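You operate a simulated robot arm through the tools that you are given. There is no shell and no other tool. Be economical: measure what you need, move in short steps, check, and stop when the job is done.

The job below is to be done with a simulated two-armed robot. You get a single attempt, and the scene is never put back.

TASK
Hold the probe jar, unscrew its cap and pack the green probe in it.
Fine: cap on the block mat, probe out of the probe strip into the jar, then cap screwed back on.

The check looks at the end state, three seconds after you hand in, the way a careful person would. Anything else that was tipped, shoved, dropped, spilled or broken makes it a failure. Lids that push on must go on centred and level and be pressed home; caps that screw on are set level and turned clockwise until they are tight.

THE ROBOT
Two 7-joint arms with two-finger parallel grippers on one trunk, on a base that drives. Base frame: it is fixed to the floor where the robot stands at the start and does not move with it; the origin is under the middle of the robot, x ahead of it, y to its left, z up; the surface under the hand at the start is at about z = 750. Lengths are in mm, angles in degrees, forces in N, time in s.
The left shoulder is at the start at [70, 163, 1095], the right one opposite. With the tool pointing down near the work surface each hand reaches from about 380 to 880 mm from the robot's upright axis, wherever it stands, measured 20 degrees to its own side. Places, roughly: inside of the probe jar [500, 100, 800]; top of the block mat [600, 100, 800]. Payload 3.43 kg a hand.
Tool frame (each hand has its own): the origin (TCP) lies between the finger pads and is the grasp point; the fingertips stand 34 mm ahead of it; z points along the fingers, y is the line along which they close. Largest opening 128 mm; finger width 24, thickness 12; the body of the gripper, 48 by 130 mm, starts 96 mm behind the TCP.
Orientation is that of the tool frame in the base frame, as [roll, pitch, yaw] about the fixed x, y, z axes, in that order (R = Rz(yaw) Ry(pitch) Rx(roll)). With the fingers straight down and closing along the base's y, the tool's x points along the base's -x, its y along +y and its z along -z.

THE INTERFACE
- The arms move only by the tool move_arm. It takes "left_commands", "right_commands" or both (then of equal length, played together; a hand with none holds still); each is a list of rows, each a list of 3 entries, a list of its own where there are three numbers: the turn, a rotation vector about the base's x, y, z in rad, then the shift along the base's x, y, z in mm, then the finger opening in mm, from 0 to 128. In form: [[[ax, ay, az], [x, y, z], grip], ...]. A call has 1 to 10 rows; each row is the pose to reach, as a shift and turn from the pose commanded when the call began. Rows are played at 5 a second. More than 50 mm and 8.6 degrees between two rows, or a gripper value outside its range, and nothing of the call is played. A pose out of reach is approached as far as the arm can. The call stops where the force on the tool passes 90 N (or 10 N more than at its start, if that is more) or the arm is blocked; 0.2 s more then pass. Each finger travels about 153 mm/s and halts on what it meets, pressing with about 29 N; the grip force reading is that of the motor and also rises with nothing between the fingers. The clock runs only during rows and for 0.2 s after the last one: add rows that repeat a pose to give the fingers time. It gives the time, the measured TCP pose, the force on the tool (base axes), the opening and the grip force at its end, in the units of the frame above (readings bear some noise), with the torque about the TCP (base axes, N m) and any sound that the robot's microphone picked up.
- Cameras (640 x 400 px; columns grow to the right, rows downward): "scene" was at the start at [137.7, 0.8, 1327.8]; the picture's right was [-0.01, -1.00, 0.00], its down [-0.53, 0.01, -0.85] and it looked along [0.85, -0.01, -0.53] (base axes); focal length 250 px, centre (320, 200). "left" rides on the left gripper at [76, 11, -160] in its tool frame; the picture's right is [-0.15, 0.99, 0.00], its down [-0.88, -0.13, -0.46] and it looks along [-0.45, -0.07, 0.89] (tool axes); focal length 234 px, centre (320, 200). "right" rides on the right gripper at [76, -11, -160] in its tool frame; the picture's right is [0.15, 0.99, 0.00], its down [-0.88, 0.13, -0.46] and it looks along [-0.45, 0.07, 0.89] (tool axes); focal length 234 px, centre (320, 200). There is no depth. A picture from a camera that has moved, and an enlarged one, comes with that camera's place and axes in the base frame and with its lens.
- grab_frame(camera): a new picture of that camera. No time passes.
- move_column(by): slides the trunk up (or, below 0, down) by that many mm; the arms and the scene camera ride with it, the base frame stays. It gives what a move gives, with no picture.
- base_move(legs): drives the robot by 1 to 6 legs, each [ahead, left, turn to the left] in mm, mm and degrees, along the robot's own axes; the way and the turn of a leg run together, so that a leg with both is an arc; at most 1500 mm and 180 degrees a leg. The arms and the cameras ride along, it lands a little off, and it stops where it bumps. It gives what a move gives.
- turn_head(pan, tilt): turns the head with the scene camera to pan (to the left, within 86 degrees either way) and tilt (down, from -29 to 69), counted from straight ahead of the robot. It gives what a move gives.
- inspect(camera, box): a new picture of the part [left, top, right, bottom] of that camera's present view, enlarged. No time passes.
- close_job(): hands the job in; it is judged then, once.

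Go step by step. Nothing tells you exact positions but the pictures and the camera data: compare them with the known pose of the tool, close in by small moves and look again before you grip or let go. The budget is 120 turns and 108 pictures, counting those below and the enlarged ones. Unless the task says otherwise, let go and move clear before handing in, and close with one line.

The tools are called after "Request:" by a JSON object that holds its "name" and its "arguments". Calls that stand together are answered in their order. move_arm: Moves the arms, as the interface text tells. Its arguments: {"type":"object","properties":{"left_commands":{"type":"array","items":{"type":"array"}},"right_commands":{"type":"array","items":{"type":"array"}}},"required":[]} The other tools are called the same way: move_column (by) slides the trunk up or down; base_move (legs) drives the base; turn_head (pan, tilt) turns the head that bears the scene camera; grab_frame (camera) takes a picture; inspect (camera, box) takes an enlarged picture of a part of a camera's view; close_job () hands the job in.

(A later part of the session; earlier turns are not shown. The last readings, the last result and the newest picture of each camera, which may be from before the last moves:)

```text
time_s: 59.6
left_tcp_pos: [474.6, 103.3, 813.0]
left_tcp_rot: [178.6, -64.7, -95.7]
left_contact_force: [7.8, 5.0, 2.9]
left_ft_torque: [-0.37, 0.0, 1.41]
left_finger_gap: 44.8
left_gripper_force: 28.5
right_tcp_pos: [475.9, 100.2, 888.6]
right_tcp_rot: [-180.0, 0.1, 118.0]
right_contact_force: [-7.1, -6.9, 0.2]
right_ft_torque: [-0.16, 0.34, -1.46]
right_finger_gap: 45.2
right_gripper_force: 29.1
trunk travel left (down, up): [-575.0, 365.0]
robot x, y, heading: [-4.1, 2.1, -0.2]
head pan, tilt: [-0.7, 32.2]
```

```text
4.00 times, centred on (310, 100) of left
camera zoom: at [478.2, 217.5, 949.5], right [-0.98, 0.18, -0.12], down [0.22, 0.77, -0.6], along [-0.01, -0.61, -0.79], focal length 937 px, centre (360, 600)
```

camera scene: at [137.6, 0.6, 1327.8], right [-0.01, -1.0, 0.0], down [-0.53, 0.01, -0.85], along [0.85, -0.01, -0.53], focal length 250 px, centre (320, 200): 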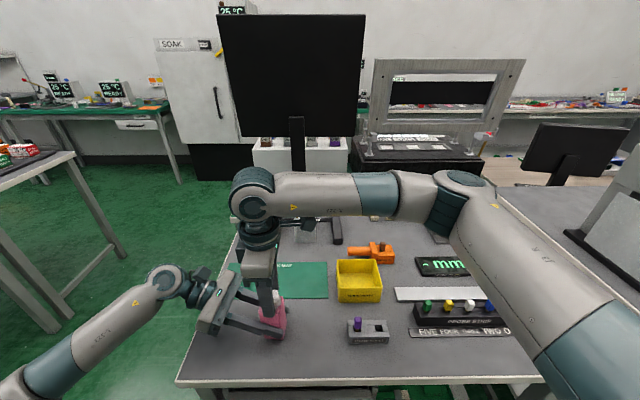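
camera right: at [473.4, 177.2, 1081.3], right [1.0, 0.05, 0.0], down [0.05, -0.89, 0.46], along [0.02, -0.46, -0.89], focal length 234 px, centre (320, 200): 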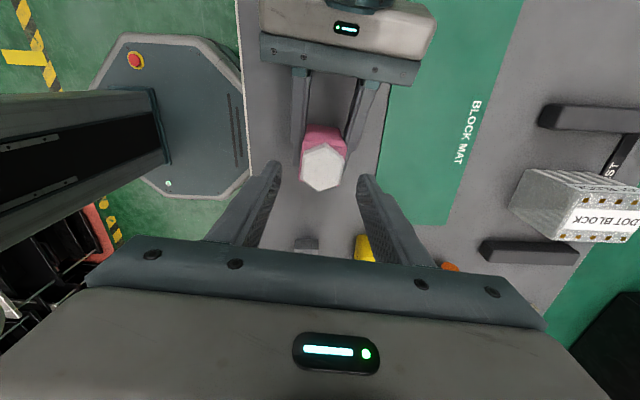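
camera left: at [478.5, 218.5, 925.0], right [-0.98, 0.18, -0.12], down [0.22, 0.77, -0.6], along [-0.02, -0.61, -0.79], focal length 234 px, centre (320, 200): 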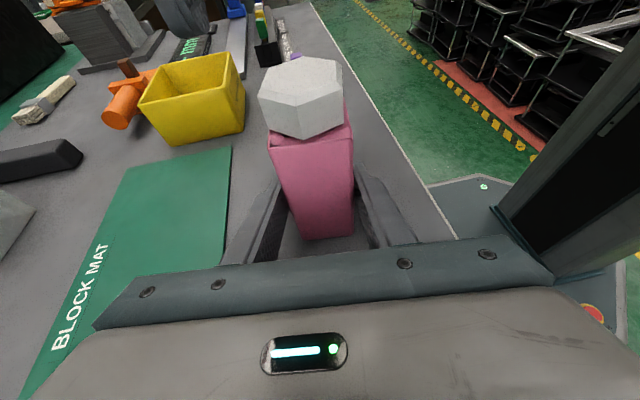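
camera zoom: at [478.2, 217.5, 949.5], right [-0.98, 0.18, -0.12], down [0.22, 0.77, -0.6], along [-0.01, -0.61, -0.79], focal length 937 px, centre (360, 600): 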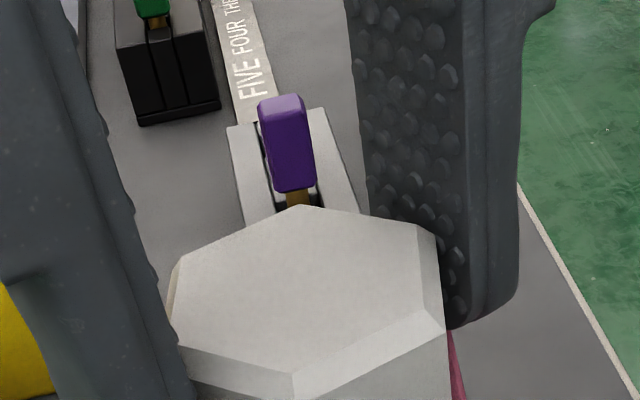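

The cap did not follow; it looks freed but jammed with a tilt about the x axis, pivoting between fingers that close along x. I'll regrip with the fingers closing roughly along y (flats at 108°), which forces it level.

Request:
{"name": "move_arm", "arguments": {"right_commands": [[[0, 0, 0], [-1, 0, 0], 54], [[0, 0, 0], [-1, 0, 0], 64], [[0, 0, 0], [-1, 0, 20], 64], [[0, 0, 0], [-1, 0, 40], 64]]}}

Request:
{"name": "move_arm", "arguments": {"right_commands": [[[0, 0, 0.14], [0, 0, 0], 64], [[0, 0, 0.28], [0, 0, 0], 64], [[0, 0, 0.42], [0, 0, 0], 64], [[0, 0, 0.56], [0, 0, 0], 64], [[0, 0, 0.7], [0, 0, 0], 64], [[0, 0, 0.84], [0, 0, 0], 64], [[0, 0, 0.98], [0, 0, 0], 64], [[0, 0, 1.12], [0, 0, 0], 64], [[0, 0, 1.26], [0, 0, 0], 64], [[0, 0, 1.4], [0, 0, 0], 64]]}}

Request:
{"name": "inspect", "arguments": {"camera": "right", "box": [260, 110, 388, 190]}}

Request:
{"name": "inspect", "arguments": {"camera": "left", "box": [230, 50, 390, 150]}}

```text
time_s: 60.6
left_tcp_pos: [473.2, 103.8, 812.8]
left_tcp_rot: [178.6, -64.8, -95.8]
left_contact_force: [-1.9, 0.9, 2.8]
left_ft_torque: [0.04, -0.01, -0.01]
left_finger_gap: 44.4
left_gripper_force: 29.0
right_tcp_pos: [473.3, 100.4, 927.8]
right_tcp_rot: [-180.0, 0.0, 118.0]
right_contact_force: [-0.1, -0.2, -0.3]
right_ft_torque: [0.01, -0.04, -0.01]
right_finger_gap: 63.8
right_gripper_force: 0.0
trunk travel left (down, up): [-575.0, 365.0]
robot x, y, heading: [-2.3, -0.7, 0.1]
head pan, tilt: [-0.7, 32.2]
```

```text
time_s: 62.8
left_tcp_pos: [472.8, 102.2, 813.2]
left_tcp_rot: [178.6, -64.7, -95.6]
left_contact_force: [-0.9, 1.2, 0.9]
left_ft_torque: [0.1, -0.05, 0.01]
left_finger_gap: 44.6
left_gripper_force: 28.8
right_tcp_pos: [473.4, 99.5, 928.3]
right_tcp_rot: [-179.9, 0.0, -161.6]
right_contact_force: [0.8, 0.9, 1.0]
right_ft_torque: [-0.01, 0.02, 0.04]
right_finger_gap: 64.3
right_gripper_force: 0.1
trunk travel left (down, up): [-575.0, 365.0]
robot x, y, heading: [-0.2, -3.6, 0.4]
head pan, tilt: [-0.7, 32.2]
```

```text
5.00 times, centred on (324, 150) of right
camera zoom: at [405.0, 66.0, 1088.2], right [-0.45, 0.89, 0.0], down [0.79, 0.4, 0.46], along [0.41, 0.2, -0.89], focal length 1171 px, centre (300, 450)
```

zoom: 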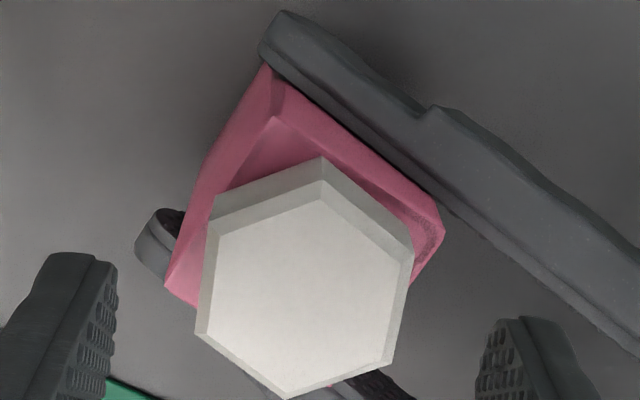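

```text
4.00 times, centred on (310, 100) of left
camera zoom: at [477.9, 217.2, 949.3], right [-0.98, 0.18, -0.12], down [0.22, 0.77, -0.6], along [-0.02, -0.61, -0.79], focal length 937 px, centre (360, 600)
```

zoom: 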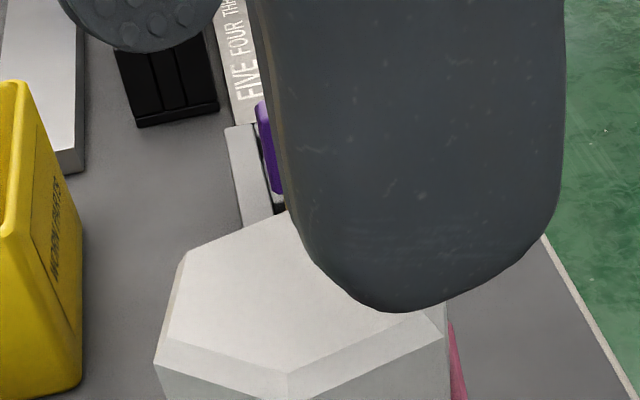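

The cap is aligned with the hand. I lower and grip here, then read the forces.

Request:
{"name": "move_arm", "arguments": {"right_commands": [[[0, 0, 0], [0.5, 0, -15], 62], [[0, 0, 0], [0.5, 0, -30], 62], [[0, 0, 0], [0.5, 0, -39], 60], [[0, 0, 0], [0.5, 0, -39], 54], [[0, 0, 0], [0.5, 0, -39], 48], [[0, 0, 0], [0.5, 0, -39], 40], [[0, 0, 0], [0.5, 0, -39], 30], [[0, 0, 0], [0.5, 0, -39], 20], [[0, 0, 0], [0.5, 0, -39], 20]]}}

Request:
{"name": "inspect", "arguments": {"camera": "left", "box": [230, 70, 390, 170]}}

```text
time_s: 64.8
left_tcp_pos: [471.4, 103.5, 813.5]
left_tcp_rot: [178.6, -64.7, -95.7]
left_contact_force: [2.1, -8.5, -0.7]
left_ft_torque: [0.25, 0.05, 0.01]
left_finger_gap: 44.6
left_gripper_force: 29.1
right_tcp_pos: [473.4, 101.1, 890.5]
right_tcp_rot: [179.9, 0.1, -161.7]
right_contact_force: [-2.1, 9.0, -0.9]
right_ft_torque: [0.45, 0.12, 0.03]
right_finger_gap: 48.3
right_gripper_force: 29.5
trunk travel left (down, up): [-575.0, 365.0]
robot x, y, heading: [-0.7, 1.0, 0.1]
head pan, tilt: [-0.7, 32.2]
```

```text
4.00 times, centred on (310, 120) of left
camera zoom: at [478.0, 217.0, 949.2], right [-0.98, 0.18, -0.12], down [0.22, 0.77, -0.6], along [-0.02, -0.62, -0.79], focal length 937 px, centre (360, 520)
```

zoom: 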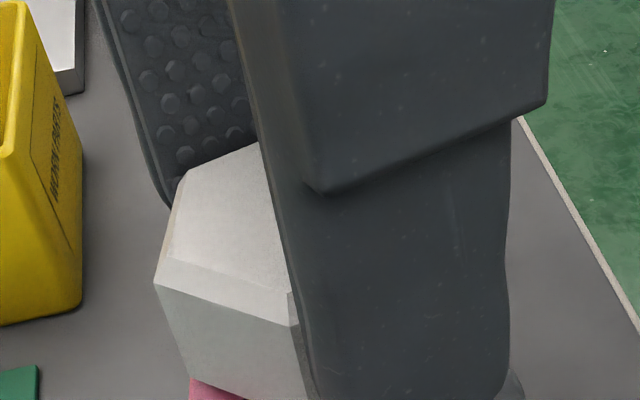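

Request:
{"name": "move_arm", "arguments": {"right_commands": [[[0, 0, 0], [0, -1.3, 0], 20], [[0, 0, 0.05], [0, -1.3, 0], 20], [[0, 0, 0.1], [0, -1.3, 0], 20]]}}

```text
time_s: 65.6
left_tcp_pos: [474.0, 103.7, 812.4]
left_tcp_rot: [178.6, -64.8, -95.7]
left_contact_force: [-2.1, -20.3, 0.5]
left_ft_torque: [0.52, -0.14, 0.62]
left_finger_gap: 44.5
left_gripper_force: 28.9
right_tcp_pos: [474.3, 99.0, 888.4]
right_tcp_rot: [179.8, 0.1, -156.1]
right_contact_force: [3.8, 21.0, 1.9]
right_ft_torque: [1.06, -0.18, -0.66]
right_finger_gap: 47.8
right_gripper_force: 28.9
trunk travel left (down, up): [-575.0, 365.0]
robot x, y, heading: [1.4, 2.3, -0.1]
head pan, tilt: [-0.7, 32.2]
```

Request:
{"name": "move_arm", "arguments": {"right_commands": [[[0, 0, -0.05], [0, 2, 0], 20], [[0, 0, -0.1], [0, 3, 0], 20], [[0, 0, -0.1], [0, 3, 1], 20], [[0, 0, -0.1], [0, 3, 2], 20]]}}

```text
time_s: 66.6
left_tcp_pos: [473.0, 103.5, 813.9]
left_tcp_rot: [178.6, -64.7, -95.8]
left_contact_force: [-9.5, 2.0, 4.6]
left_ft_torque: [-0.4, -0.33, -0.05]
left_finger_gap: 44.6
left_gripper_force: 28.6
right_tcp_pos: [473.9, 100.1, 890.9]
right_tcp_rot: [-179.8, 0.1, -161.9]
right_contact_force: [9.2, -3.4, -1.9]
right_ft_torque: [0.04, -0.36, 0.01]
right_finger_gap: 48.5
right_gripper_force: 28.8
trunk travel left (down, up): [-575.0, 365.0]
robot x, y, heading: [1.6, -1.3, 0.1]
head pan, tilt: [-0.7, 32.2]
```

Lifting 2 mm costs only 2 N. I continue lifting in small steps.

Request:
{"name": "move_arm", "arguments": {"right_commands": [[[0, 0, 0], [1, 0, 1], 20], [[0, 0, 0], [1, 0, 2], 20], [[0, 0, 0], [1, 0, 3], 20]]}}

Request:
{"name": "inspect", "arguments": {"camera": "left", "box": [230, 70, 390, 170]}}

```text
time_s: 67.4
left_tcp_pos: [474.3, 103.9, 813.5]
left_tcp_rot: [178.9, -64.8, -95.9]
left_contact_force: [-6.1, 8.9, 20.4]
left_ft_torque: [-0.47, -0.18, -0.04]
left_finger_gap: 44.9
left_gripper_force: 28.4
right_tcp_pos: [473.1, 102.4, 893.5]
right_tcp_rot: [-179.9, -0.2, -161.9]
right_contact_force: [6.4, -10.0, -20.7]
right_ft_torque: [-0.38, -0.36, 0.05]
right_finger_gap: 48.5
right_gripper_force: 28.9
trunk travel left (down, up): [-575.0, 365.0]
robot x, y, heading: [0.0, 0.1, 0.3]
head pan, tilt: [-0.7, 32.2]
```

```text
4.00 times, centred on (310, 120) of left
camera zoom: at [478.3, 217.5, 950.3], right [-0.98, 0.18, -0.12], down [0.22, 0.77, -0.6], along [-0.01, -0.62, -0.79], focal length 937 px, centre (360, 520)
```

zoom: 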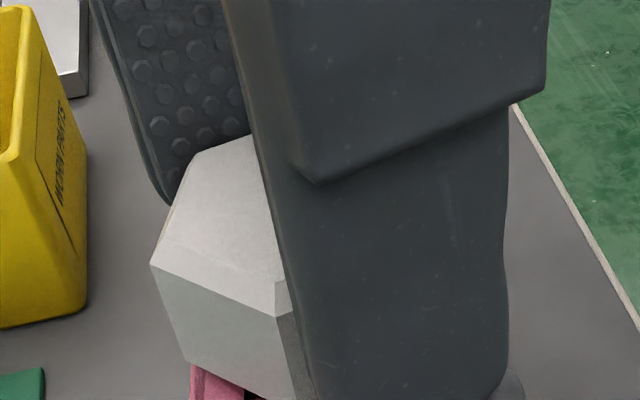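

The cap is free of its joint but wedged on the neck (it tilts about 10° relative to the jar). Held level in this grip, I push it gently down and rock it to unwedge.

Request:
{"name": "move_arm", "arguments": {"right_commands": [[[0, 0, 0], [0, -1, -2], 20], [[0, 0, 0], [-1, -1.5, -4], 20], [[0, 0, 0], [-1, -1.5, -6], 20], [[0, 0, -0.1], [-1, -1.5, -6], 20], [[0, 0, -0.2], [-1, -1.5, -6], 20]]}}

```text
time_s: 68.6
left_tcp_pos: [473.1, 104.4, 812.2]
left_tcp_rot: [178.6, -64.6, -95.6]
left_contact_force: [1.6, -1.4, -4.1]
left_ft_torque: [0.21, -0.44, -0.02]
left_finger_gap: 44.5
left_gripper_force: 29.0
right_tcp_pos: [473.9, 100.4, 888.8]
right_tcp_rot: [179.9, 0.1, -173.3]
right_contact_force: [1.6, 0.9, 12.1]
right_ft_torque: [-0.07, -0.04, -0.02]
right_finger_gap: 48.2
right_gripper_force: 29.5
trunk travel left (down, up): [-575.0, 365.0]
robot x, y, heading: [-1.1, -1.9, -0.3]
head pan, tilt: [-0.7, 32.2]
```

Clockwise turning is free. Now counter-clockwise again with a slight upward pull.

Request:
{"name": "move_arm", "arguments": {"right_commands": [[[0, 0, 0], [0, 0, 2], 20], [[0, 0, 0.1], [0, 0, 3], 20], [[0, 0, 0.2], [0, 0, 3.5], 20], [[0, 0, 0.3], [0, 0, 3.5], 20]]}}

```text
time_s: 69.6
left_tcp_pos: [473.7, 103.5, 812.7]
left_tcp_rot: [178.6, -64.7, -95.7]
left_contact_force: [-1.7, -0.1, 0.2]
left_ft_torque: [-0.02, -0.1, 0.02]
left_finger_gap: 44.5
left_gripper_force: 29.1
right_tcp_pos: [473.6, 100.7, 891.5]
right_tcp_rot: [-179.9, -0.1, -156.0]
right_contact_force: [1.7, -0.7, 0.4]
right_ft_torque: [-0.03, -0.05, -0.01]
right_finger_gap: 48.0
right_gripper_force: 29.2
trunk travel left (down, up): [-575.0, 365.0]
robot x, y, heading: [-0.2, 2.0, 0.2]
head pan, tilt: [-0.7, 32.2]
```

It turns freely again past the previous stop. I keep turning with a small rise.

Request:
{"name": "move_arm", "arguments": {"right_commands": [[[0, 0, 0.13], [0, 0, 0.2], 20], [[0, 0, 0.26], [0, 0, 0.4], 20], [[0, 0, 0.39], [0, 0, 0.6], 20], [[0, 0, 0.52], [0, 0, 0.8], 20], [[0, 0, 0.65], [0, 0, 1], 20], [[0, 0, 0.78], [0, 0, 1.2], 20], [[0, 0, 0.9], [0, 0, 1.4], 20]]}}

```text
time_s: 71.2
left_tcp_pos: [473.6, 103.3, 812.3]
left_tcp_rot: [178.7, -64.7, -95.6]
left_contact_force: [-0.3, -1.6, -0.2]
left_ft_torque: [0.1, 0.01, 0.02]
left_finger_gap: 44.5
left_gripper_force: 28.9
right_tcp_pos: [474.1, 99.4, 893.0]
right_tcp_rot: [-179.9, 0.0, -104.3]
right_contact_force: [0.2, 1.0, -0.9]
right_ft_torque: [0.1, -0.01, -0.02]
right_finger_gap: 48.1
right_gripper_force: 29.3
trunk travel left (down, up): [-575.0, 365.0]
robot x, y, heading: [0.4, -0.5, -0.1]
head pan, tilt: [-0.7, 32.2]
```

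Forces are essentially zero. Lift test in small steps.

Request:
{"name": "move_arm", "arguments": {"right_commands": [[[0, 0, 0], [0, 0, 1], 20], [[0, 0, 0], [0, 0, 2], 20], [[0, 0, 0], [0, 0, 3], 20], [[0, 0, 0], [0, 0, 4], 20]]}}

Request:
{"name": "inspect", "arguments": {"camera": "left", "box": [230, 70, 390, 170]}}

```text
time_s: 72.2
left_tcp_pos: [472.7, 104.2, 813.7]
left_tcp_rot: [178.5, -64.7, -95.8]
left_contact_force: [0.7, -0.7, 0.6]
left_ft_torque: [0.04, -0.02, -0.02]
left_finger_gap: 44.2
left_gripper_force: 28.7
right_tcp_pos: [473.5, 99.6, 898.2]
right_tcp_rot: [-179.9, 0.0, -104.5]
right_contact_force: [-0.2, 1.7, -0.4]
right_ft_torque: [0.05, 0.06, 0.03]
right_finger_gap: 48.1
right_gripper_force: 28.6
trunk travel left (down, up): [-575.0, 365.0]
robot x, y, heading: [-0.8, -2.1, 0.1]
head pan, tilt: [-0.7, 32.2]
```

```text
4.00 times, centred on (310, 120) of left
camera zoom: at [478.1, 217.2, 949.2], right [-0.98, 0.18, -0.12], down [0.22, 0.77, -0.6], along [-0.02, -0.61, -0.79], focal length 937 px, centre (360, 520)
```

zoom: 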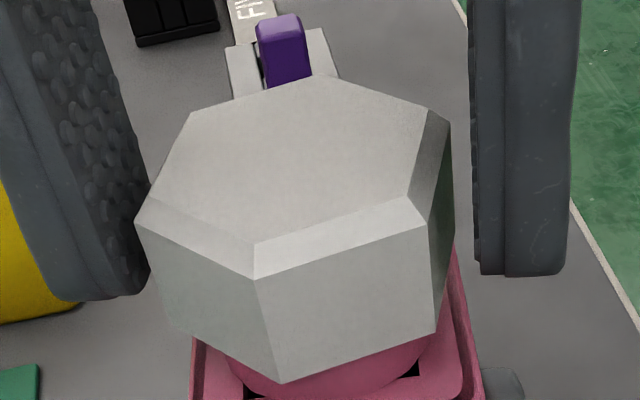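

The cap comes up freely with zero force. Continue lifting straight up.

Request:
{"name": "move_arm", "arguments": {"right_commands": [[[0, 0, 0], [0, 0, 4], 20], [[0, 0, 0], [0, 0, 9], 20], [[0, 0, 0], [0, 0, 16], 20], [[0, 0, 0], [0, 0, 30], 20], [[0, 0, 0], [0, 0, 50], 20]]}}

Request:
{"name": "grab_frame", "arguments": {"camera": "left"}}

Request:
{"name": "grab_frame", "arguments": {"camera": "scene"}}

```text
time_s: 73.4
left_tcp_pos: [472.8, 104.5, 811.9]
left_tcp_rot: [178.6, -64.7, -95.8]
left_contact_force: [0.9, 1.6, 0.4]
left_ft_torque: [0.01, 0.01, -0.01]
left_finger_gap: 44.4
left_gripper_force: 28.7
right_tcp_pos: [472.9, 101.2, 947.2]
right_tcp_rot: [179.9, 0.0, -104.5]
right_contact_force: [-0.1, 0.0, -0.7]
right_ft_torque: [0.02, -0.01, 0.0]
right_finger_gap: 48.4
right_gripper_force: 29.1
trunk travel left (down, up): [-575.0, 365.0]
robot x, y, heading: [-0.0, 5.0, -0.0]
head pan, tilt: [-0.7, 32.2]
```

```text
40 pictures are left
camera left: at [477.8, 217.2, 949.3], right [-0.98, 0.18, -0.12], down [0.22, 0.77, -0.6], along [-0.02, -0.61, -0.79], focal length 234 px, centre (320, 200)
```

left: 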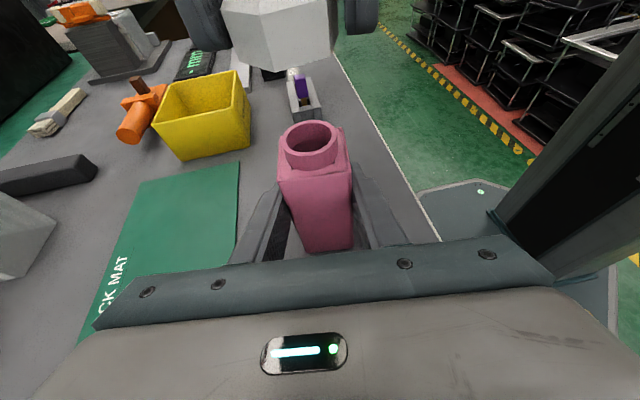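

```text
39 pictures are left
camera scene: at [137.6, 1.2, 1327.8], right [-0.01, -1.0, 0.0], down [-0.53, 0.01, -0.85], along [0.85, -0.01, -0.53], focal length 250 px, centre (320, 200)
```

scene: 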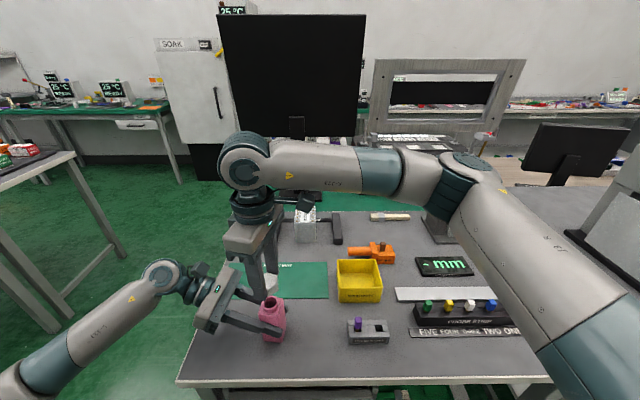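

The cap is off and held level. I carry it over the mat to about [630, 110] and lower it.

Request:
{"name": "move_arm", "arguments": {"right_commands": [[[0, 0, 0], [40, 2, 0], 20], [[0, 0, 0], [80, 5, 0], 20], [[0, 0, 0], [120, 7, 0], 20], [[0, 0, 0], [157, 9, -10], 20], [[0, 0, 0], [157, 9, -50], 20], [[0, 0, 0], [157, 9, -90], 20], [[0, 0, 0], [157, 9, -125], 20], [[0, 0, 0], [157, 9, -145], 20], [[0, 0, 0], [157, 9, -145], 20]]}}

Request:
{"name": "inspect", "arguments": {"camera": "scene", "box": [200, 220, 344, 310]}}

```text
time_s: 75.4
left_tcp_pos: [473.6, 104.9, 812.6]
left_tcp_rot: [178.6, -64.7, -95.8]
left_contact_force: [-0.6, -0.7, 0.5]
left_ft_torque: [0.01, 0.01, 0.03]
left_finger_gap: 44.5
left_gripper_force: 28.8
right_tcp_pos: [571.5, 96.3, 944.7]
right_tcp_rot: [179.9, -0.1, -104.5]
right_contact_force: [0.2, 0.1, -0.3]
right_ft_torque: [-0.01, 0.0, 0.01]
right_finger_gap: 48.3
right_gripper_force: 28.7
right hand out of reach, approached as far as the arm can: row 3, 4, 5, 6, 7, 8, 9
trunk travel left (down, up): [-575.0, 365.0]
robot x, y, heading: [2.3, 0.9, -0.0]
head pan, tilt: [-0.7, 32.2]
```

```text
4.44 times, centred on (272, 265) of scene
camera zoom: at [137.9, 1.2, 1327.8], right [-0.01, -1.0, 0.0], down [-0.53, 0.01, -0.85], along [0.85, -0.01, -0.53], focal length 1112 px, centre (533, -89)
```

zoom: 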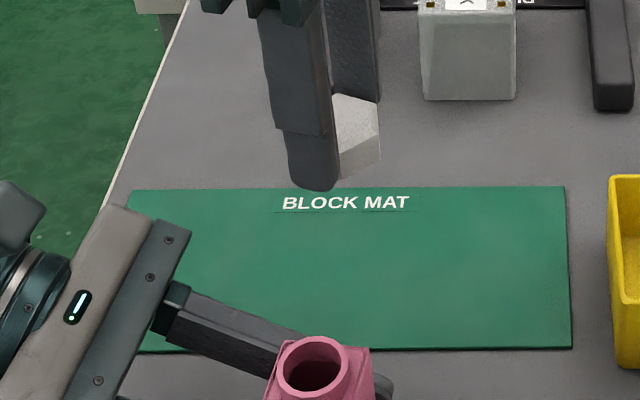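

The wrist is out of reach at this yaw. I command back to the present place first, then turn the wrist back clockwise in the air.

Request:
{"name": "move_arm", "arguments": {"right_commands": [[[0, 0, 0], [-14, -3, 36], 20], [[0, 0, 0], [-28, -6, 72], 20], [[0, 0, 0], [-43, -10, 108], 20], [[0, 0, 0], [-57, -13, 143], 20]]}}

```text
time_s: 76.4
left_tcp_pos: [473.2, 104.3, 812.3]
left_tcp_rot: [178.6, -64.7, -95.7]
left_contact_force: [-0.3, 0.4, -0.5]
left_ft_torque: [0.0, 0.01, 0.06]
left_finger_gap: 44.6
left_gripper_force: 29.5
right_tcp_pos: [517.3, 83.3, 1088.5]
right_tcp_rot: [-180.0, 0.0, -104.5]
right_contact_force: [0.3, 0.0, -0.6]
right_ft_torque: [0.0, -0.03, -0.01]
right_finger_gap: 48.0
right_gripper_force: 29.0
trunk travel left (down, up): [-575.0, 365.0]
robot x, y, heading: [-3.0, 1.3, 0.0]
head pan, tilt: [-0.7, 32.2]
```

Request:
{"name": "move_arm", "arguments": {"right_commands": [[[0, 0, -0.14], [0, 0, 0], 20], [[0, 0, -0.28], [5, 2, 0], 20], [[0, 0, -0.42], [15, 4, -10], 20], [[0, 0, -0.56], [30, 8, -20], 20], [[0, 0, -0.7], [45, 12, -35], 20], [[0, 0, -0.84], [60, 16, -50], 20], [[0, 0, -0.98], [75, 20, -65], 20], [[0, 0, -1.12], [90, 24, -85], 20], [[0, 0, -1.26], [105, 26, -105], 20], [[0, 0, -1.31], [113, 26, -125], 20]]}}

Request:
{"name": "move_arm", "arguments": {"right_commands": [[[0, 0, 0], [0, 0, -40], 20], [[0, 0, 0], [0, 0, -80], 20], [[0, 0, 0], [0, 0, -120], 20], [[0, 0, 0], [0, 0, -145], 20], [[0, 0, 0], [0, 0, -160], 20], [[0, 0, 0], [0, 0, -160], 20]]}}

Request:
{"name": "inspect", "arguments": {"camera": "scene", "box": [200, 220, 344, 310]}}

```text
time_s: 78.6
left_tcp_pos: [473.5, 103.1, 812.5]
left_tcp_rot: [178.6, -64.7, -95.6]
left_contact_force: [-0.4, -0.4, -0.4]
left_ft_torque: [0.01, 0.02, -0.01]
left_finger_gap: 44.3
left_gripper_force: 28.5
right_tcp_pos: [631.7, 110.2, 962.5]
right_tcp_rot: [-180.0, 0.0, -179.5]
right_contact_force: [0.3, -1.0, -0.6]
right_ft_torque: [0.01, 0.04, 0.02]
right_finger_gap: 48.0
right_gripper_force: 28.9
trunk travel left (down, up): [-575.0, 365.0]
robot x, y, heading: [0.2, 2.7, -0.0]
head pan, tilt: [-0.7, 32.2]
```

```text
time_s: 80.0
left_tcp_pos: [472.1, 103.8, 811.8]
left_tcp_rot: [178.6, -64.8, -95.7]
left_contact_force: [1.0, 0.0, 1.0]
left_ft_torque: [-0.01, 0.01, 0.0]
left_finger_gap: 44.6
left_gripper_force: 29.1
right_tcp_pos: [631.2, 110.3, 802.4]
right_tcp_rot: [180.0, -0.1, -179.4]
right_contact_force: [-1.0, 0.5, -1.3]
right_ft_torque: [-0.01, 0.03, -0.01]
right_finger_gap: 48.2
right_gripper_force: 28.6
trunk travel left (down, up): [-575.0, 365.0]
robot x, y, heading: [2.5, 1.7, -0.1]
head pan, tilt: [-0.7, 32.2]
```

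```text
4.44 times, centred on (272, 265) of scene
camera zoom: at [137.8, 1.2, 1327.8], right [-0.01, -1.0, 0.0], down [-0.53, 0.01, -0.85], along [0.85, -0.01, -0.53], focal length 1112 px, centre (533, -89)
```

zoom: 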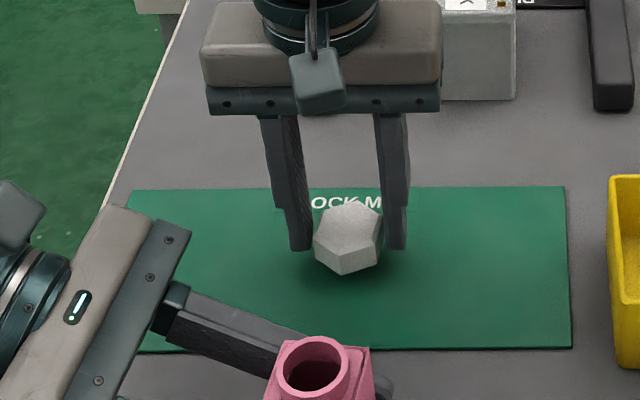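

The cap hangs about a centimetre above the mat. Lower slowly until contact.

Request:
{"name": "move_arm", "arguments": {"right_commands": [[[0, 0, 0], [0, 0, -3], 20], [[0, 0, 0], [0, 0, -6], 20], [[0, 0, 0], [0, 0, -9], 20], [[0, 0, 0], [0, 0, -11], 20]]}}

```text
time_s: 81.0
left_tcp_pos: [472.5, 103.9, 811.5]
left_tcp_rot: [178.6, -64.7, -95.7]
left_contact_force: [-0.7, 0.6, -0.3]
left_ft_torque: [-0.02, 0.03, -0.02]
left_finger_gap: 44.4
left_gripper_force: 28.9
right_tcp_pos: [629.3, 110.0, 792.9]
right_tcp_rot: [-180.0, 0.0, -179.4]
right_contact_force: [-0.8, -0.3, -0.4]
right_ft_torque: [0.03, -0.03, -0.03]
right_finger_gap: 47.9
right_gripper_force: 29.1
trunk travel left (down, up): [-575.0, 365.0]
robot x, y, heading: [2.1, -0.7, -0.1]
head pan, tilt: [-0.7, 32.2]
```

Request:
{"name": "move_arm", "arguments": {"right_commands": [[[0, 0, 0], [0, 0, -1], 20], [[0, 0, 0], [0, 0, -2], 20], [[0, 0, 0], [0, 0, -3], 20]]}}

Request:
{"name": "inspect", "arguments": {"camera": "scene", "box": [240, 250, 320, 300]}}

```text
time_s: 81.8
left_tcp_pos: [471.3, 103.2, 813.1]
left_tcp_rot: [178.6, -64.6, -95.8]
left_contact_force: [-0.5, 0.8, -0.1]
left_ft_torque: [0.02, 0.0, 0.0]
left_finger_gap: 44.5
left_gripper_force: 29.1
right_tcp_pos: [629.5, 110.6, 790.4]
right_tcp_rot: [180.0, 0.2, -179.6]
right_contact_force: [3.7, -0.2, 12.1]
right_ft_torque: [0.01, -0.23, 0.06]
right_finger_gap: 48.3
right_gripper_force: 29.2
trunk travel left (down, up): [-575.0, 365.0]
robot x, y, heading: [1.0, -1.3, 0.2]
head pan, tilt: [-0.7, 32.2]
```

```text
8.00 times, centred on (280, 275) of scene
camera zoom: at [137.0, 1.0, 1328.1], right [-0.01, -1.0, 0.0], down [-0.53, 0.01, -0.85], along [0.85, -0.01, -0.53], focal length 2002 px, centre (640, -400)
```

zoom: 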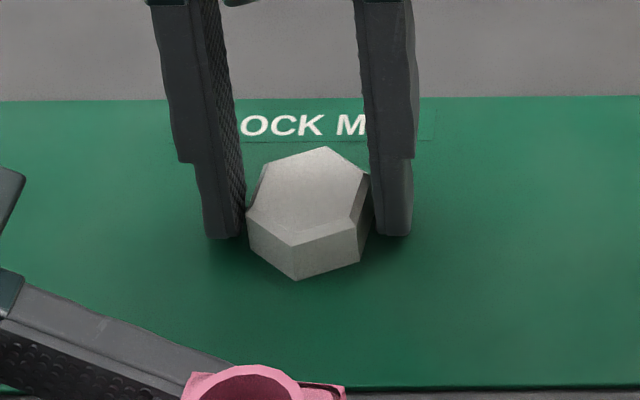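

The cap touches the mat. Release and rise.

Request:
{"name": "move_arm", "arguments": {"right_commands": [[[0, 0, 0], [0, 0, 1], 52], [[0, 0, 0], [0, 0, 1], 64], [[0, 0, 0], [0, 0, 1], 74], [[0, 0, 0], [0, 0, 20], 74], [[0, 0, 0], [0, 0, 60], 74], [[0, 0, 0], [0, 0, 105], 74], [[0, 0, 0], [0, 0, 150], 74]]}}

Request:
{"name": "inspect", "arguments": {"camera": "scene", "box": [240, 250, 320, 300]}}

Request:
{"name": "grab_frame", "arguments": {"camera": "right"}}

```text
time_s: 83.4
left_tcp_pos: [472.8, 105.2, 813.5]
left_tcp_rot: [178.7, -64.6, -95.8]
left_contact_force: [-0.3, 0.2, 0.1]
left_ft_torque: [0.0, -0.03, -0.02]
left_finger_gap: 44.4
left_gripper_force: 28.7
right_tcp_pos: [628.2, 110.4, 938.0]
right_tcp_rot: [-180.0, 0.1, -179.4]
right_contact_force: [-0.1, 0.3, 0.7]
right_ft_torque: [-0.01, -0.02, 0.0]
right_finger_gap: 74.0
right_gripper_force: 0.0
trunk travel left (down, up): [-575.0, 365.0]
robot x, y, heading: [-0.9, 3.0, 0.0]
head pan, tilt: [-0.7, 32.2]
```

```text
8.00 times, centred on (280, 275) of scene
camera zoom: at [136.9, 1.4, 1327.8], right [-0.01, -1.0, 0.0], down [-0.53, 0.01, -0.85], along [0.85, -0.01, -0.53], focal length 2002 px, centre (640, -400)
```

zoom: 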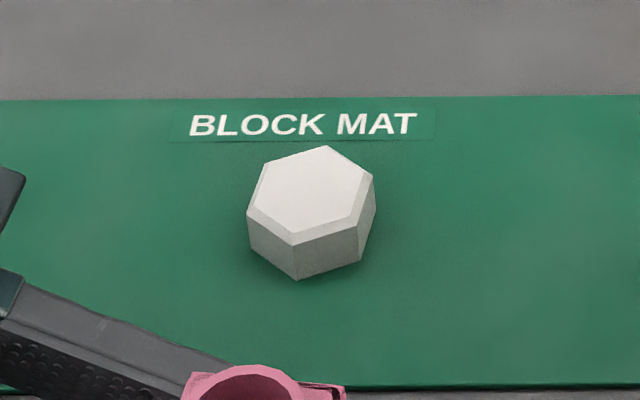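

```text
34 pictures are left
camera right: at [553.1, 100.2, 1098.4], right [-0.15, 0.99, 0.0], down [0.88, 0.14, 0.46], along [0.45, 0.07, -0.89], focal length 234 px, centre (320, 200)
```

right: 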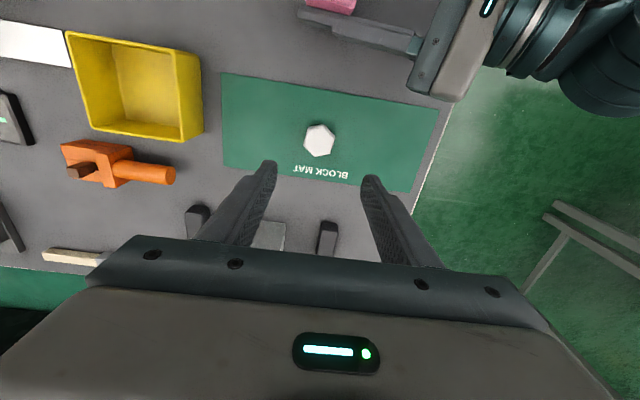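

The cap sits flat on the mat. Next, the green probe, at about [501, -254], head top z about 815. I move the right hand above it to look.

Request:
{"name": "move_arm", "arguments": {"right_commands": [[[0, 0, 0], [-12, -45, 5], 70], [[0, 0, 0], [-25, -90, 10], 70], [[0, 0, 0], [-40, -135, 10], 60], [[0, 0, 0], [-55, -180, 10], 50], [[0, 0, 0], [-70, -225, 10], 50], [[0, 0, 0], [-85, -270, 10], 50], [[0, 0, 0], [-105, -315, 0], 50], [[0, 0, 0], [-128, -355, -10], 50], [[0, 0, 0], [-128, -365, -30], 44], [[0, 0, 0], [-128, -365, -30], 44]]}}

Request:
{"name": "grab_frame", "arguments": {"camera": "right"}}

Request:
{"name": "inspect", "arguments": {"camera": "scene", "box": [390, 260, 470, 310]}}

```text
refused: row 7 steps farther than a row can; nothing moved
```

```text
33 pictures are left
camera right: at [553.1, 100.2, 1098.4], right [-0.15, 0.99, 0.0], down [0.88, 0.14, 0.46], along [0.45, 0.07, -0.89], focal length 234 px, centre (320, 200)
```

right: 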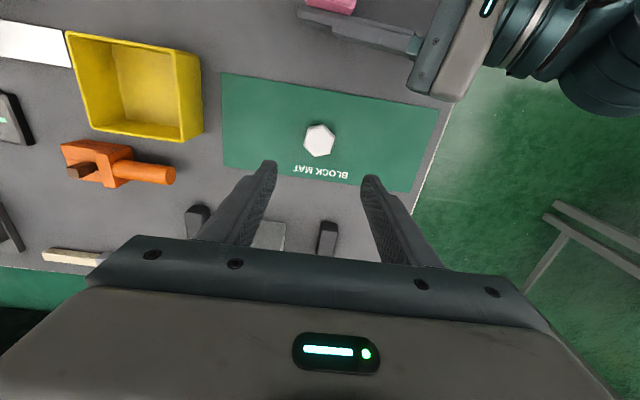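

```text
8.00 times, centred on (430, 285) of scene
camera zoom: at [136.9, 1.4, 1327.8], right [-0.01, -1.0, 0.0], down [-0.53, 0.01, -0.85], along [0.85, -0.01, -0.53], focal length 2002 px, centre (-560, -480)
```

zoom: 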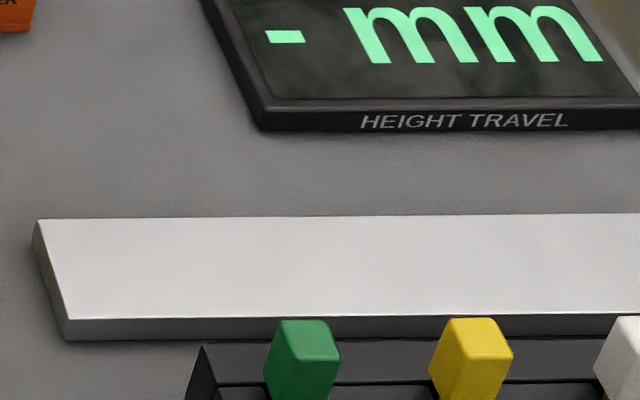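

Request:
{"name": "move_arm", "arguments": {"right_commands": [[[0, 0, 0], [-12, -42, 5], 70], [[0, 0, 0], [-25, -84, 10], 70], [[0, 0, 0], [-38, -126, 10], 60], [[0, 0, 0], [-52, -168, 10], 50], [[0, 0, 0], [-66, -210, 10], 50], [[0, 0, 0], [-80, -252, 5], 50], [[0, 0, 0], [-95, -292, 0], 50], [[0, 0, 0], [-112, -330, -10], 50], [[0, 0, 0], [-128, -364, -30], 44], [[0, 0, 0], [-128, -364, -30], 44]]}}

Request:
{"name": "inspect", "arguments": {"camera": "right", "box": [240, 80, 400, 180]}}

Request:
{"name": "inspect", "arguments": {"camera": "scene", "box": [390, 280, 470, 330]}}

```text
time_s: 85.6
left_tcp_pos: [473.1, 105.2, 813.4]
left_tcp_rot: [178.6, -64.8, -95.6]
left_contact_force: [-0.1, -0.2, -0.5]
left_ft_torque: [0.01, 0.01, 0.03]
left_finger_gap: 44.5
left_gripper_force: 28.8
right_tcp_pos: [501.9, -253.9, 907.6]
right_tcp_rot: [-180.0, -0.1, -179.6]
right_contact_force: [0.5, 0.1, 0.1]
right_ft_torque: [0.01, 0.04, 0.0]
right_finger_gap: 43.9
right_gripper_force: 0.0
trunk travel left (down, up): [-575.0, 365.0]
robot x, y, heading: [1.5, 1.0, -0.0]
head pan, tilt: [-0.7, 32.2]
```

```text
4.00 times, centred on (320, 130) of right
camera zoom: at [426.0, -265.0, 1066.4], right [-0.15, 0.99, 0.0], down [0.88, 0.14, 0.46], along [0.45, 0.07, -0.89], focal length 937 px, centre (320, 480)
```

zoom: 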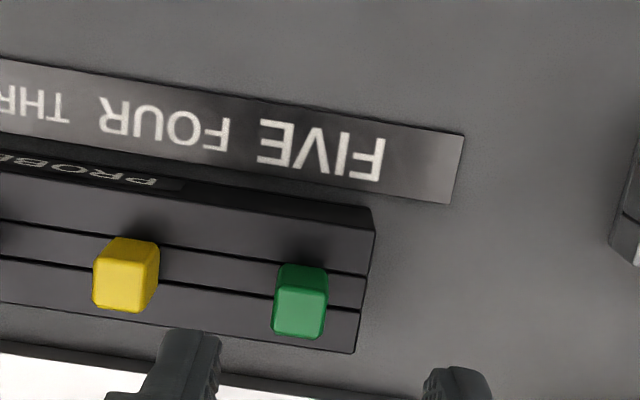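

```text
8.00 times, centred on (430, 305) of scene
camera zoom: at [138.4, 2.3, 1327.7], right [-0.01, -1.0, 0.0], down [-0.53, 0.01, -0.85], along [0.85, -0.01, -0.53], focal length 2002 px, centre (-560, -640)
```

zoom: 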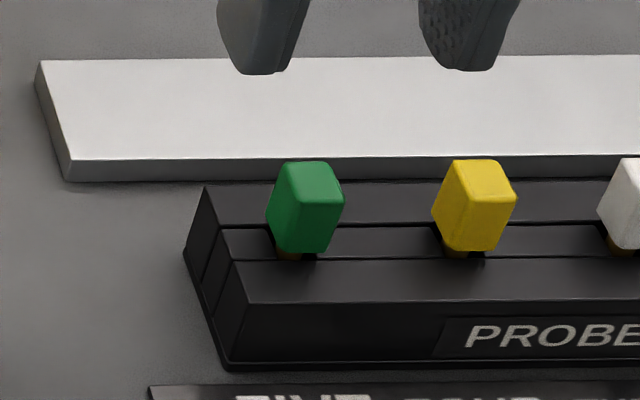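

Green head at about [506, -258.5], top z 810, 14 mm wide. I align and go most of the way down.

Request:
{"name": "move_arm", "arguments": {"right_commands": [[[0, 0, 0], [4, -4.5, -20], 42], [[0, 0, 0], [4, -4.5, -45], 42], [[0, 0, 0], [4, -4.5, -65], 42], [[0, 0, 0], [4, -4.5, -65], 42]]}}

Request:
{"name": "inspect", "arguments": {"camera": "scene", "box": [390, 280, 470, 330]}}

Request:
{"name": "inspect", "arguments": {"camera": "right", "box": [240, 100, 400, 200]}}

```text
time_s: 86.6
left_tcp_pos: [473.4, 103.6, 812.3]
left_tcp_rot: [178.5, -64.7, -95.6]
left_contact_force: [0.1, -1.3, -0.4]
left_ft_torque: [0.01, 0.04, 0.01]
left_finger_gap: 44.5
left_gripper_force: 28.6
right_tcp_pos: [505.0, -260.9, 841.5]
right_tcp_rot: [-180.0, -0.1, -179.4]
right_contact_force: [-0.5, 0.3, -0.2]
right_ft_torque: [0.0, 0.01, 0.03]
right_finger_gap: 42.0
right_gripper_force: 0.0
trunk travel left (down, up): [-575.0, 365.0]
robot x, y, heading: [-1.7, 2.1, -0.0]
head pan, tilt: [-0.7, 32.2]
```

```text
8.00 times, centred on (430, 305) of scene
camera zoom: at [137.8, 1.3, 1327.8], right [-0.01, -1.0, 0.0], down [-0.53, 0.01, -0.85], along [0.85, -0.01, -0.53], focal length 2002 px, centre (-560, -640)
```

zoom: 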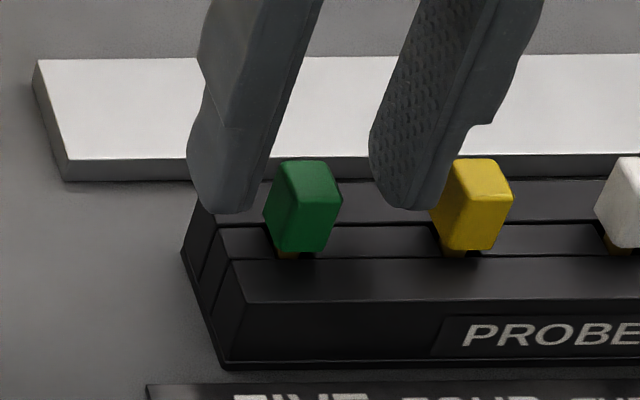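

```text
4.00 times, centred on (320, 150) of right
camera zoom: at [429.0, -270.6, 1000.9], right [-0.15, 0.99, 0.0], down [0.88, 0.14, 0.46], along [0.45, 0.07, -0.89], focal length 937 px, centre (320, 400)
```

zoom: 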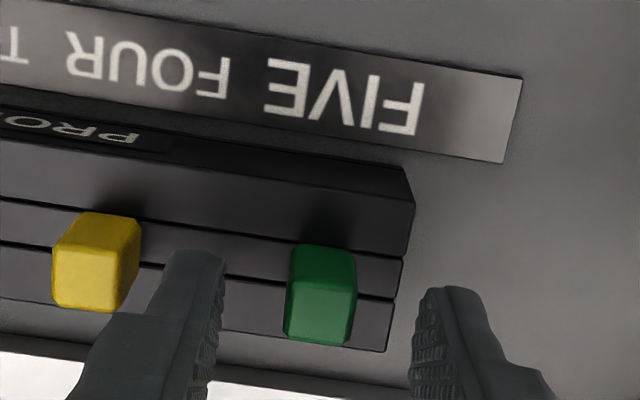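

The fingers straddle the green head, centred. Lower 14 mm and close.

Request:
{"name": "move_arm", "arguments": {"right_commands": [[[0, 0, 0], [0, 1, -7], 38], [[0, 0, 0], [0, 1, -14], 38], [[0, 0, 0], [0, 1, -14], 30], [[0, 0, 0], [0, 1, -14], 22], [[0, 0, 0], [0, 1, -14], 14], [[0, 0, 0], [0, 1, -14], 8], [[0, 0, 0], [0, 1, -14], 4]]}}

Request:
{"name": "inspect", "arguments": {"camera": "scene", "box": [390, 280, 470, 330]}}

```text
time_s: 88.2
left_tcp_pos: [473.2, 103.2, 812.9]
left_tcp_rot: [178.6, -64.7, -95.8]
left_contact_force: [0.0, 0.3, -1.1]
left_ft_torque: [0.01, -0.01, 0.03]
left_finger_gap: 44.5
left_gripper_force: 29.3
right_tcp_pos: [505.5, -260.1, 828.1]
right_tcp_rot: [180.0, 0.0, -179.6]
right_contact_force: [1.1, -9.7, 2.6]
right_ft_torque: [-0.26, -0.06, -0.08]
right_finger_gap: 13.6
right_gripper_force: 28.4
trunk travel left (down, up): [-575.0, 365.0]
robot x, y, heading: [0.9, 1.6, -0.0]
head pan, tilt: [-0.7, 32.2]
```

```text
8.00 times, centred on (430, 305) of scene
camera zoom: at [137.8, 0.0, 1327.8], right [-0.01, -1.0, 0.0], down [-0.53, 0.01, -0.85], along [0.85, -0.01, -0.53], focal length 2002 px, centre (-560, -640)
```

zoom: 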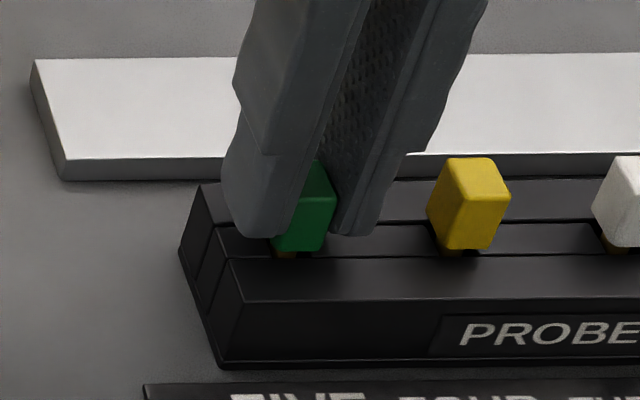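

Gripped (13.6 mm). Relieve the small side load and lift straight up slowly.

Request:
{"name": "move_arm", "arguments": {"right_commands": [[[0, 0, 0], [0, -1.5, 0], 4], [[0, 0, 0], [0, -1.5, 4], 4], [[0, 0, 0], [0, -1.5, 10], 4], [[0, 0, 0], [0, -1.5, 18], 4], [[0, 0, 0], [0, -1.5, 30], 4], [[0, 0, 0], [0, -1.5, 50], 4], [[0, 0, 0], [0, -1.5, 80], 4], [[0, 0, 0], [0, -1.5, 115], 4], [[0, 0, 0], [0, -1.5, 150], 4]]}}

Request:
{"name": "grab_frame", "arguments": {"camera": "scene"}}

Request:
{"name": "inspect", "arguments": {"camera": "right", "box": [240, 100, 400, 200]}}

```text
time_s: 90.2
left_tcp_pos: [472.2, 104.4, 812.4]
left_tcp_rot: [178.7, -64.7, -95.8]
left_contact_force: [-0.5, -0.9, 0.5]
left_ft_torque: [-0.05, -0.01, -0.01]
left_finger_gap: 44.6
left_gripper_force: 28.7
right_tcp_pos: [506.3, -257.2, 977.4]
right_tcp_rot: [-180.0, -0.1, -179.6]
right_contact_force: [1.2, -0.3, -0.8]
right_ft_torque: [0.0, -0.04, 0.01]
right_finger_gap: 13.6
right_gripper_force: 29.3
trunk travel left (down, up): [-575.0, 365.0]
robot x, y, heading: [0.2, 0.9, 0.0]
head pan, tilt: [-0.7, 32.2]
```

```text
26 pictures are left
camera scene: at [137.2, 1.5, 1327.8], right [-0.01, -1.0, 0.0], down [-0.53, 0.01, -0.85], along [0.85, -0.01, -0.53], focal length 250 px, centre (320, 200)
```

scene: 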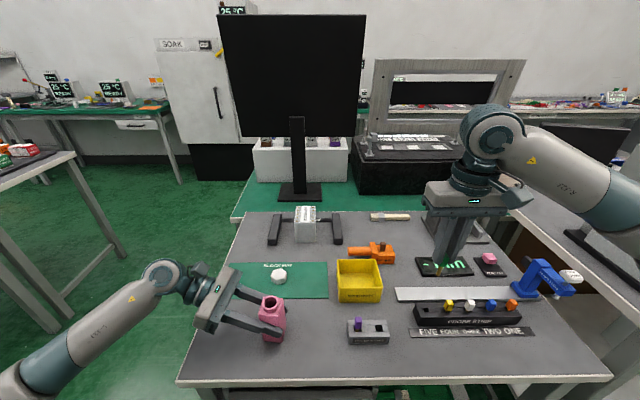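

```text
4.00 times, centred on (320, 150) of right
camera zoom: at [429.9, -268.4, 1137.8], right [-0.15, 0.99, 0.0], down [0.88, 0.14, 0.46], along [0.45, 0.07, -0.89], focal length 937 px, centre (320, 400)
```

zoom: 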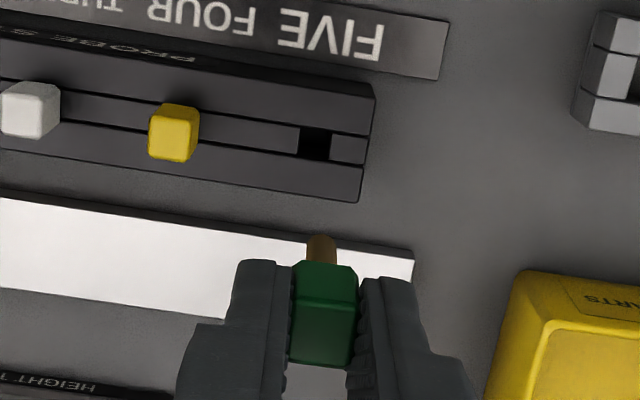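

The green probe is out, stem pointing straight down (tip about 80 mm below the TCP). I carry it above the jar mouth at [474, 99.5, 859].

Request:
{"name": "move_arm", "arguments": {"right_commands": [[[0, 0, 0], [-3, 36, 3], 4], [[0, 0, 0], [-6, 76, 3], 4], [[0, 0, 0], [-10, 116, 3], 4], [[0, 0, 0], [-14, 156, 3], 4], [[0, 0, 0], [-18, 196, 3], 4], [[0, 0, 0], [-22, 236, 3], 4], [[0, 0, 0], [-26, 276, 3], 4], [[0, 0, 0], [-30, 316, 3], 4], [[0, 0, 0], [-32, 356, 0], 4], [[0, 0, 0], [-32, 357.5, -15], 4]]}}

Request:
{"name": "grab_frame", "arguments": {"camera": "left"}}

Request:
{"name": "inspect", "arguments": {"camera": "scene", "box": [232, 255, 312, 305]}}

```text
time_s: 92.4
left_tcp_pos: [473.4, 103.5, 811.7]
left_tcp_rot: [178.5, -64.7, -95.6]
left_contact_force: [-0.4, -0.5, 0.5]
left_ft_torque: [0.03, -0.05, -0.01]
left_finger_gap: 44.2
left_gripper_force: 29.2
right_tcp_pos: [474.9, 98.9, 963.8]
right_tcp_rot: [180.0, 0.0, -179.6]
right_contact_force: [-0.3, 0.3, -0.8]
right_ft_torque: [-0.01, 0.04, -0.02]
right_finger_gap: 14.0
right_gripper_force: 29.5
trunk travel left (down, up): [-575.0, 365.0]
robot x, y, heading: [-0.3, 1.9, -0.2]
head pan, tilt: [-0.7, 32.2]
```

```text
24 pictures are left
camera left: at [478.4, 216.3, 949.2], right [-0.98, 0.18, -0.12], down [0.22, 0.77, -0.6], along [-0.02, -0.61, -0.79], focal length 234 px, centre (320, 200)
```

left: 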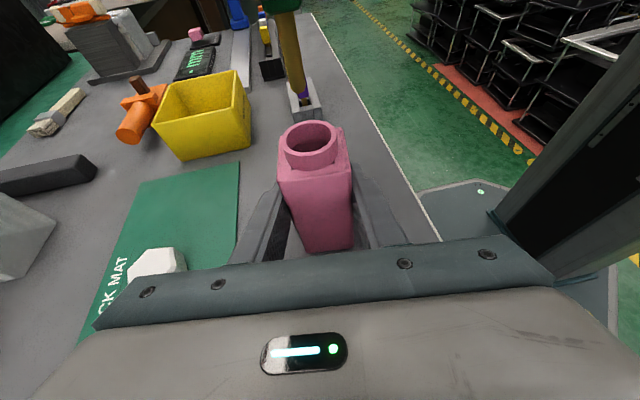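

```text
8.00 times, centred on (272, 280) of scene
camera zoom: at [138.3, 0.0, 1327.7], right [-0.01, -1.0, 0.0], down [-0.53, 0.01, -0.85], along [0.85, -0.01, -0.53], focal length 2002 px, centre (704, -440)
```

zoom: 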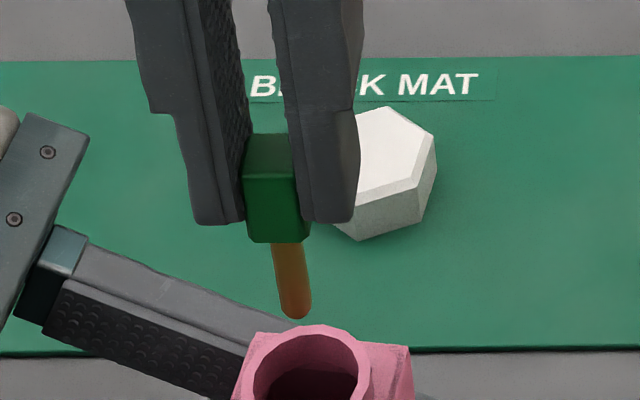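

Stem tip and mouth line up in both views within about 1 mm. I lower the stem into the neck, fingertips stopping just above the rim.

Request:
{"name": "move_arm", "arguments": {"right_commands": [[[0, 0, 0], [0, 0, -15], 4], [[0, 0, 0], [0, 0, -30], 4], [[0, 0, 0], [0, 0, -45], 4], [[0, 0, 0], [0, 0, -59], 4], [[0, 0, 0], [0, 0, -59], 4]]}}

Request:
{"name": "inspect", "arguments": {"camera": "scene", "box": [232, 275, 312, 325]}}

Request:
{"name": "inspect", "arguments": {"camera": "left", "box": [240, 60, 400, 160]}}

```text
time_s: 93.6
left_tcp_pos: [474.2, 103.8, 813.7]
left_tcp_rot: [178.6, -64.8, -95.7]
left_contact_force: [0.5, -1.1, 0.7]
left_ft_torque: [-0.02, 0.02, 0.0]
left_finger_gap: 44.5
left_gripper_force: 29.4
right_tcp_pos: [474.5, 98.0, 904.7]
right_tcp_rot: [180.0, -0.1, -179.6]
right_contact_force: [0.3, 0.4, -0.7]
right_ft_torque: [0.0, 0.0, 0.01]
right_finger_gap: 13.6
right_gripper_force: 29.1
trunk travel left (down, up): [-575.0, 365.0]
robot x, y, heading: [1.0, 5.0, -0.2]
head pan, tilt: [-0.7, 32.2]
```

```text
8.00 times, centred on (272, 300) of scene
camera zoom: at [137.8, 1.3, 1327.8], right [-0.01, -1.0, 0.0], down [-0.53, 0.01, -0.85], along [0.85, -0.01, -0.53], focal length 2002 px, centre (704, -600)
```

zoom: 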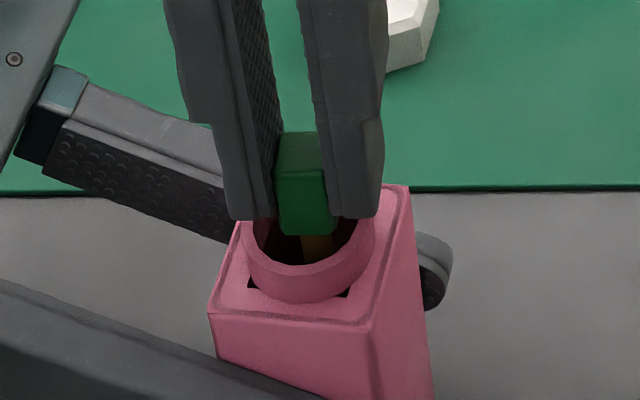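

```text
4.00 times, centred on (320, 110) of left
camera zoom: at [478.0, 217.2, 949.2], right [-0.98, 0.18, -0.12], down [0.22, 0.77, -0.6], along [-0.02, -0.61, -0.79], focal length 937 px, centre (320, 560)
```

zoom: 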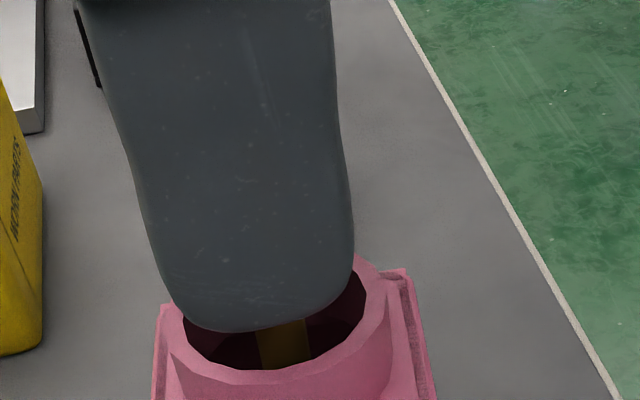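

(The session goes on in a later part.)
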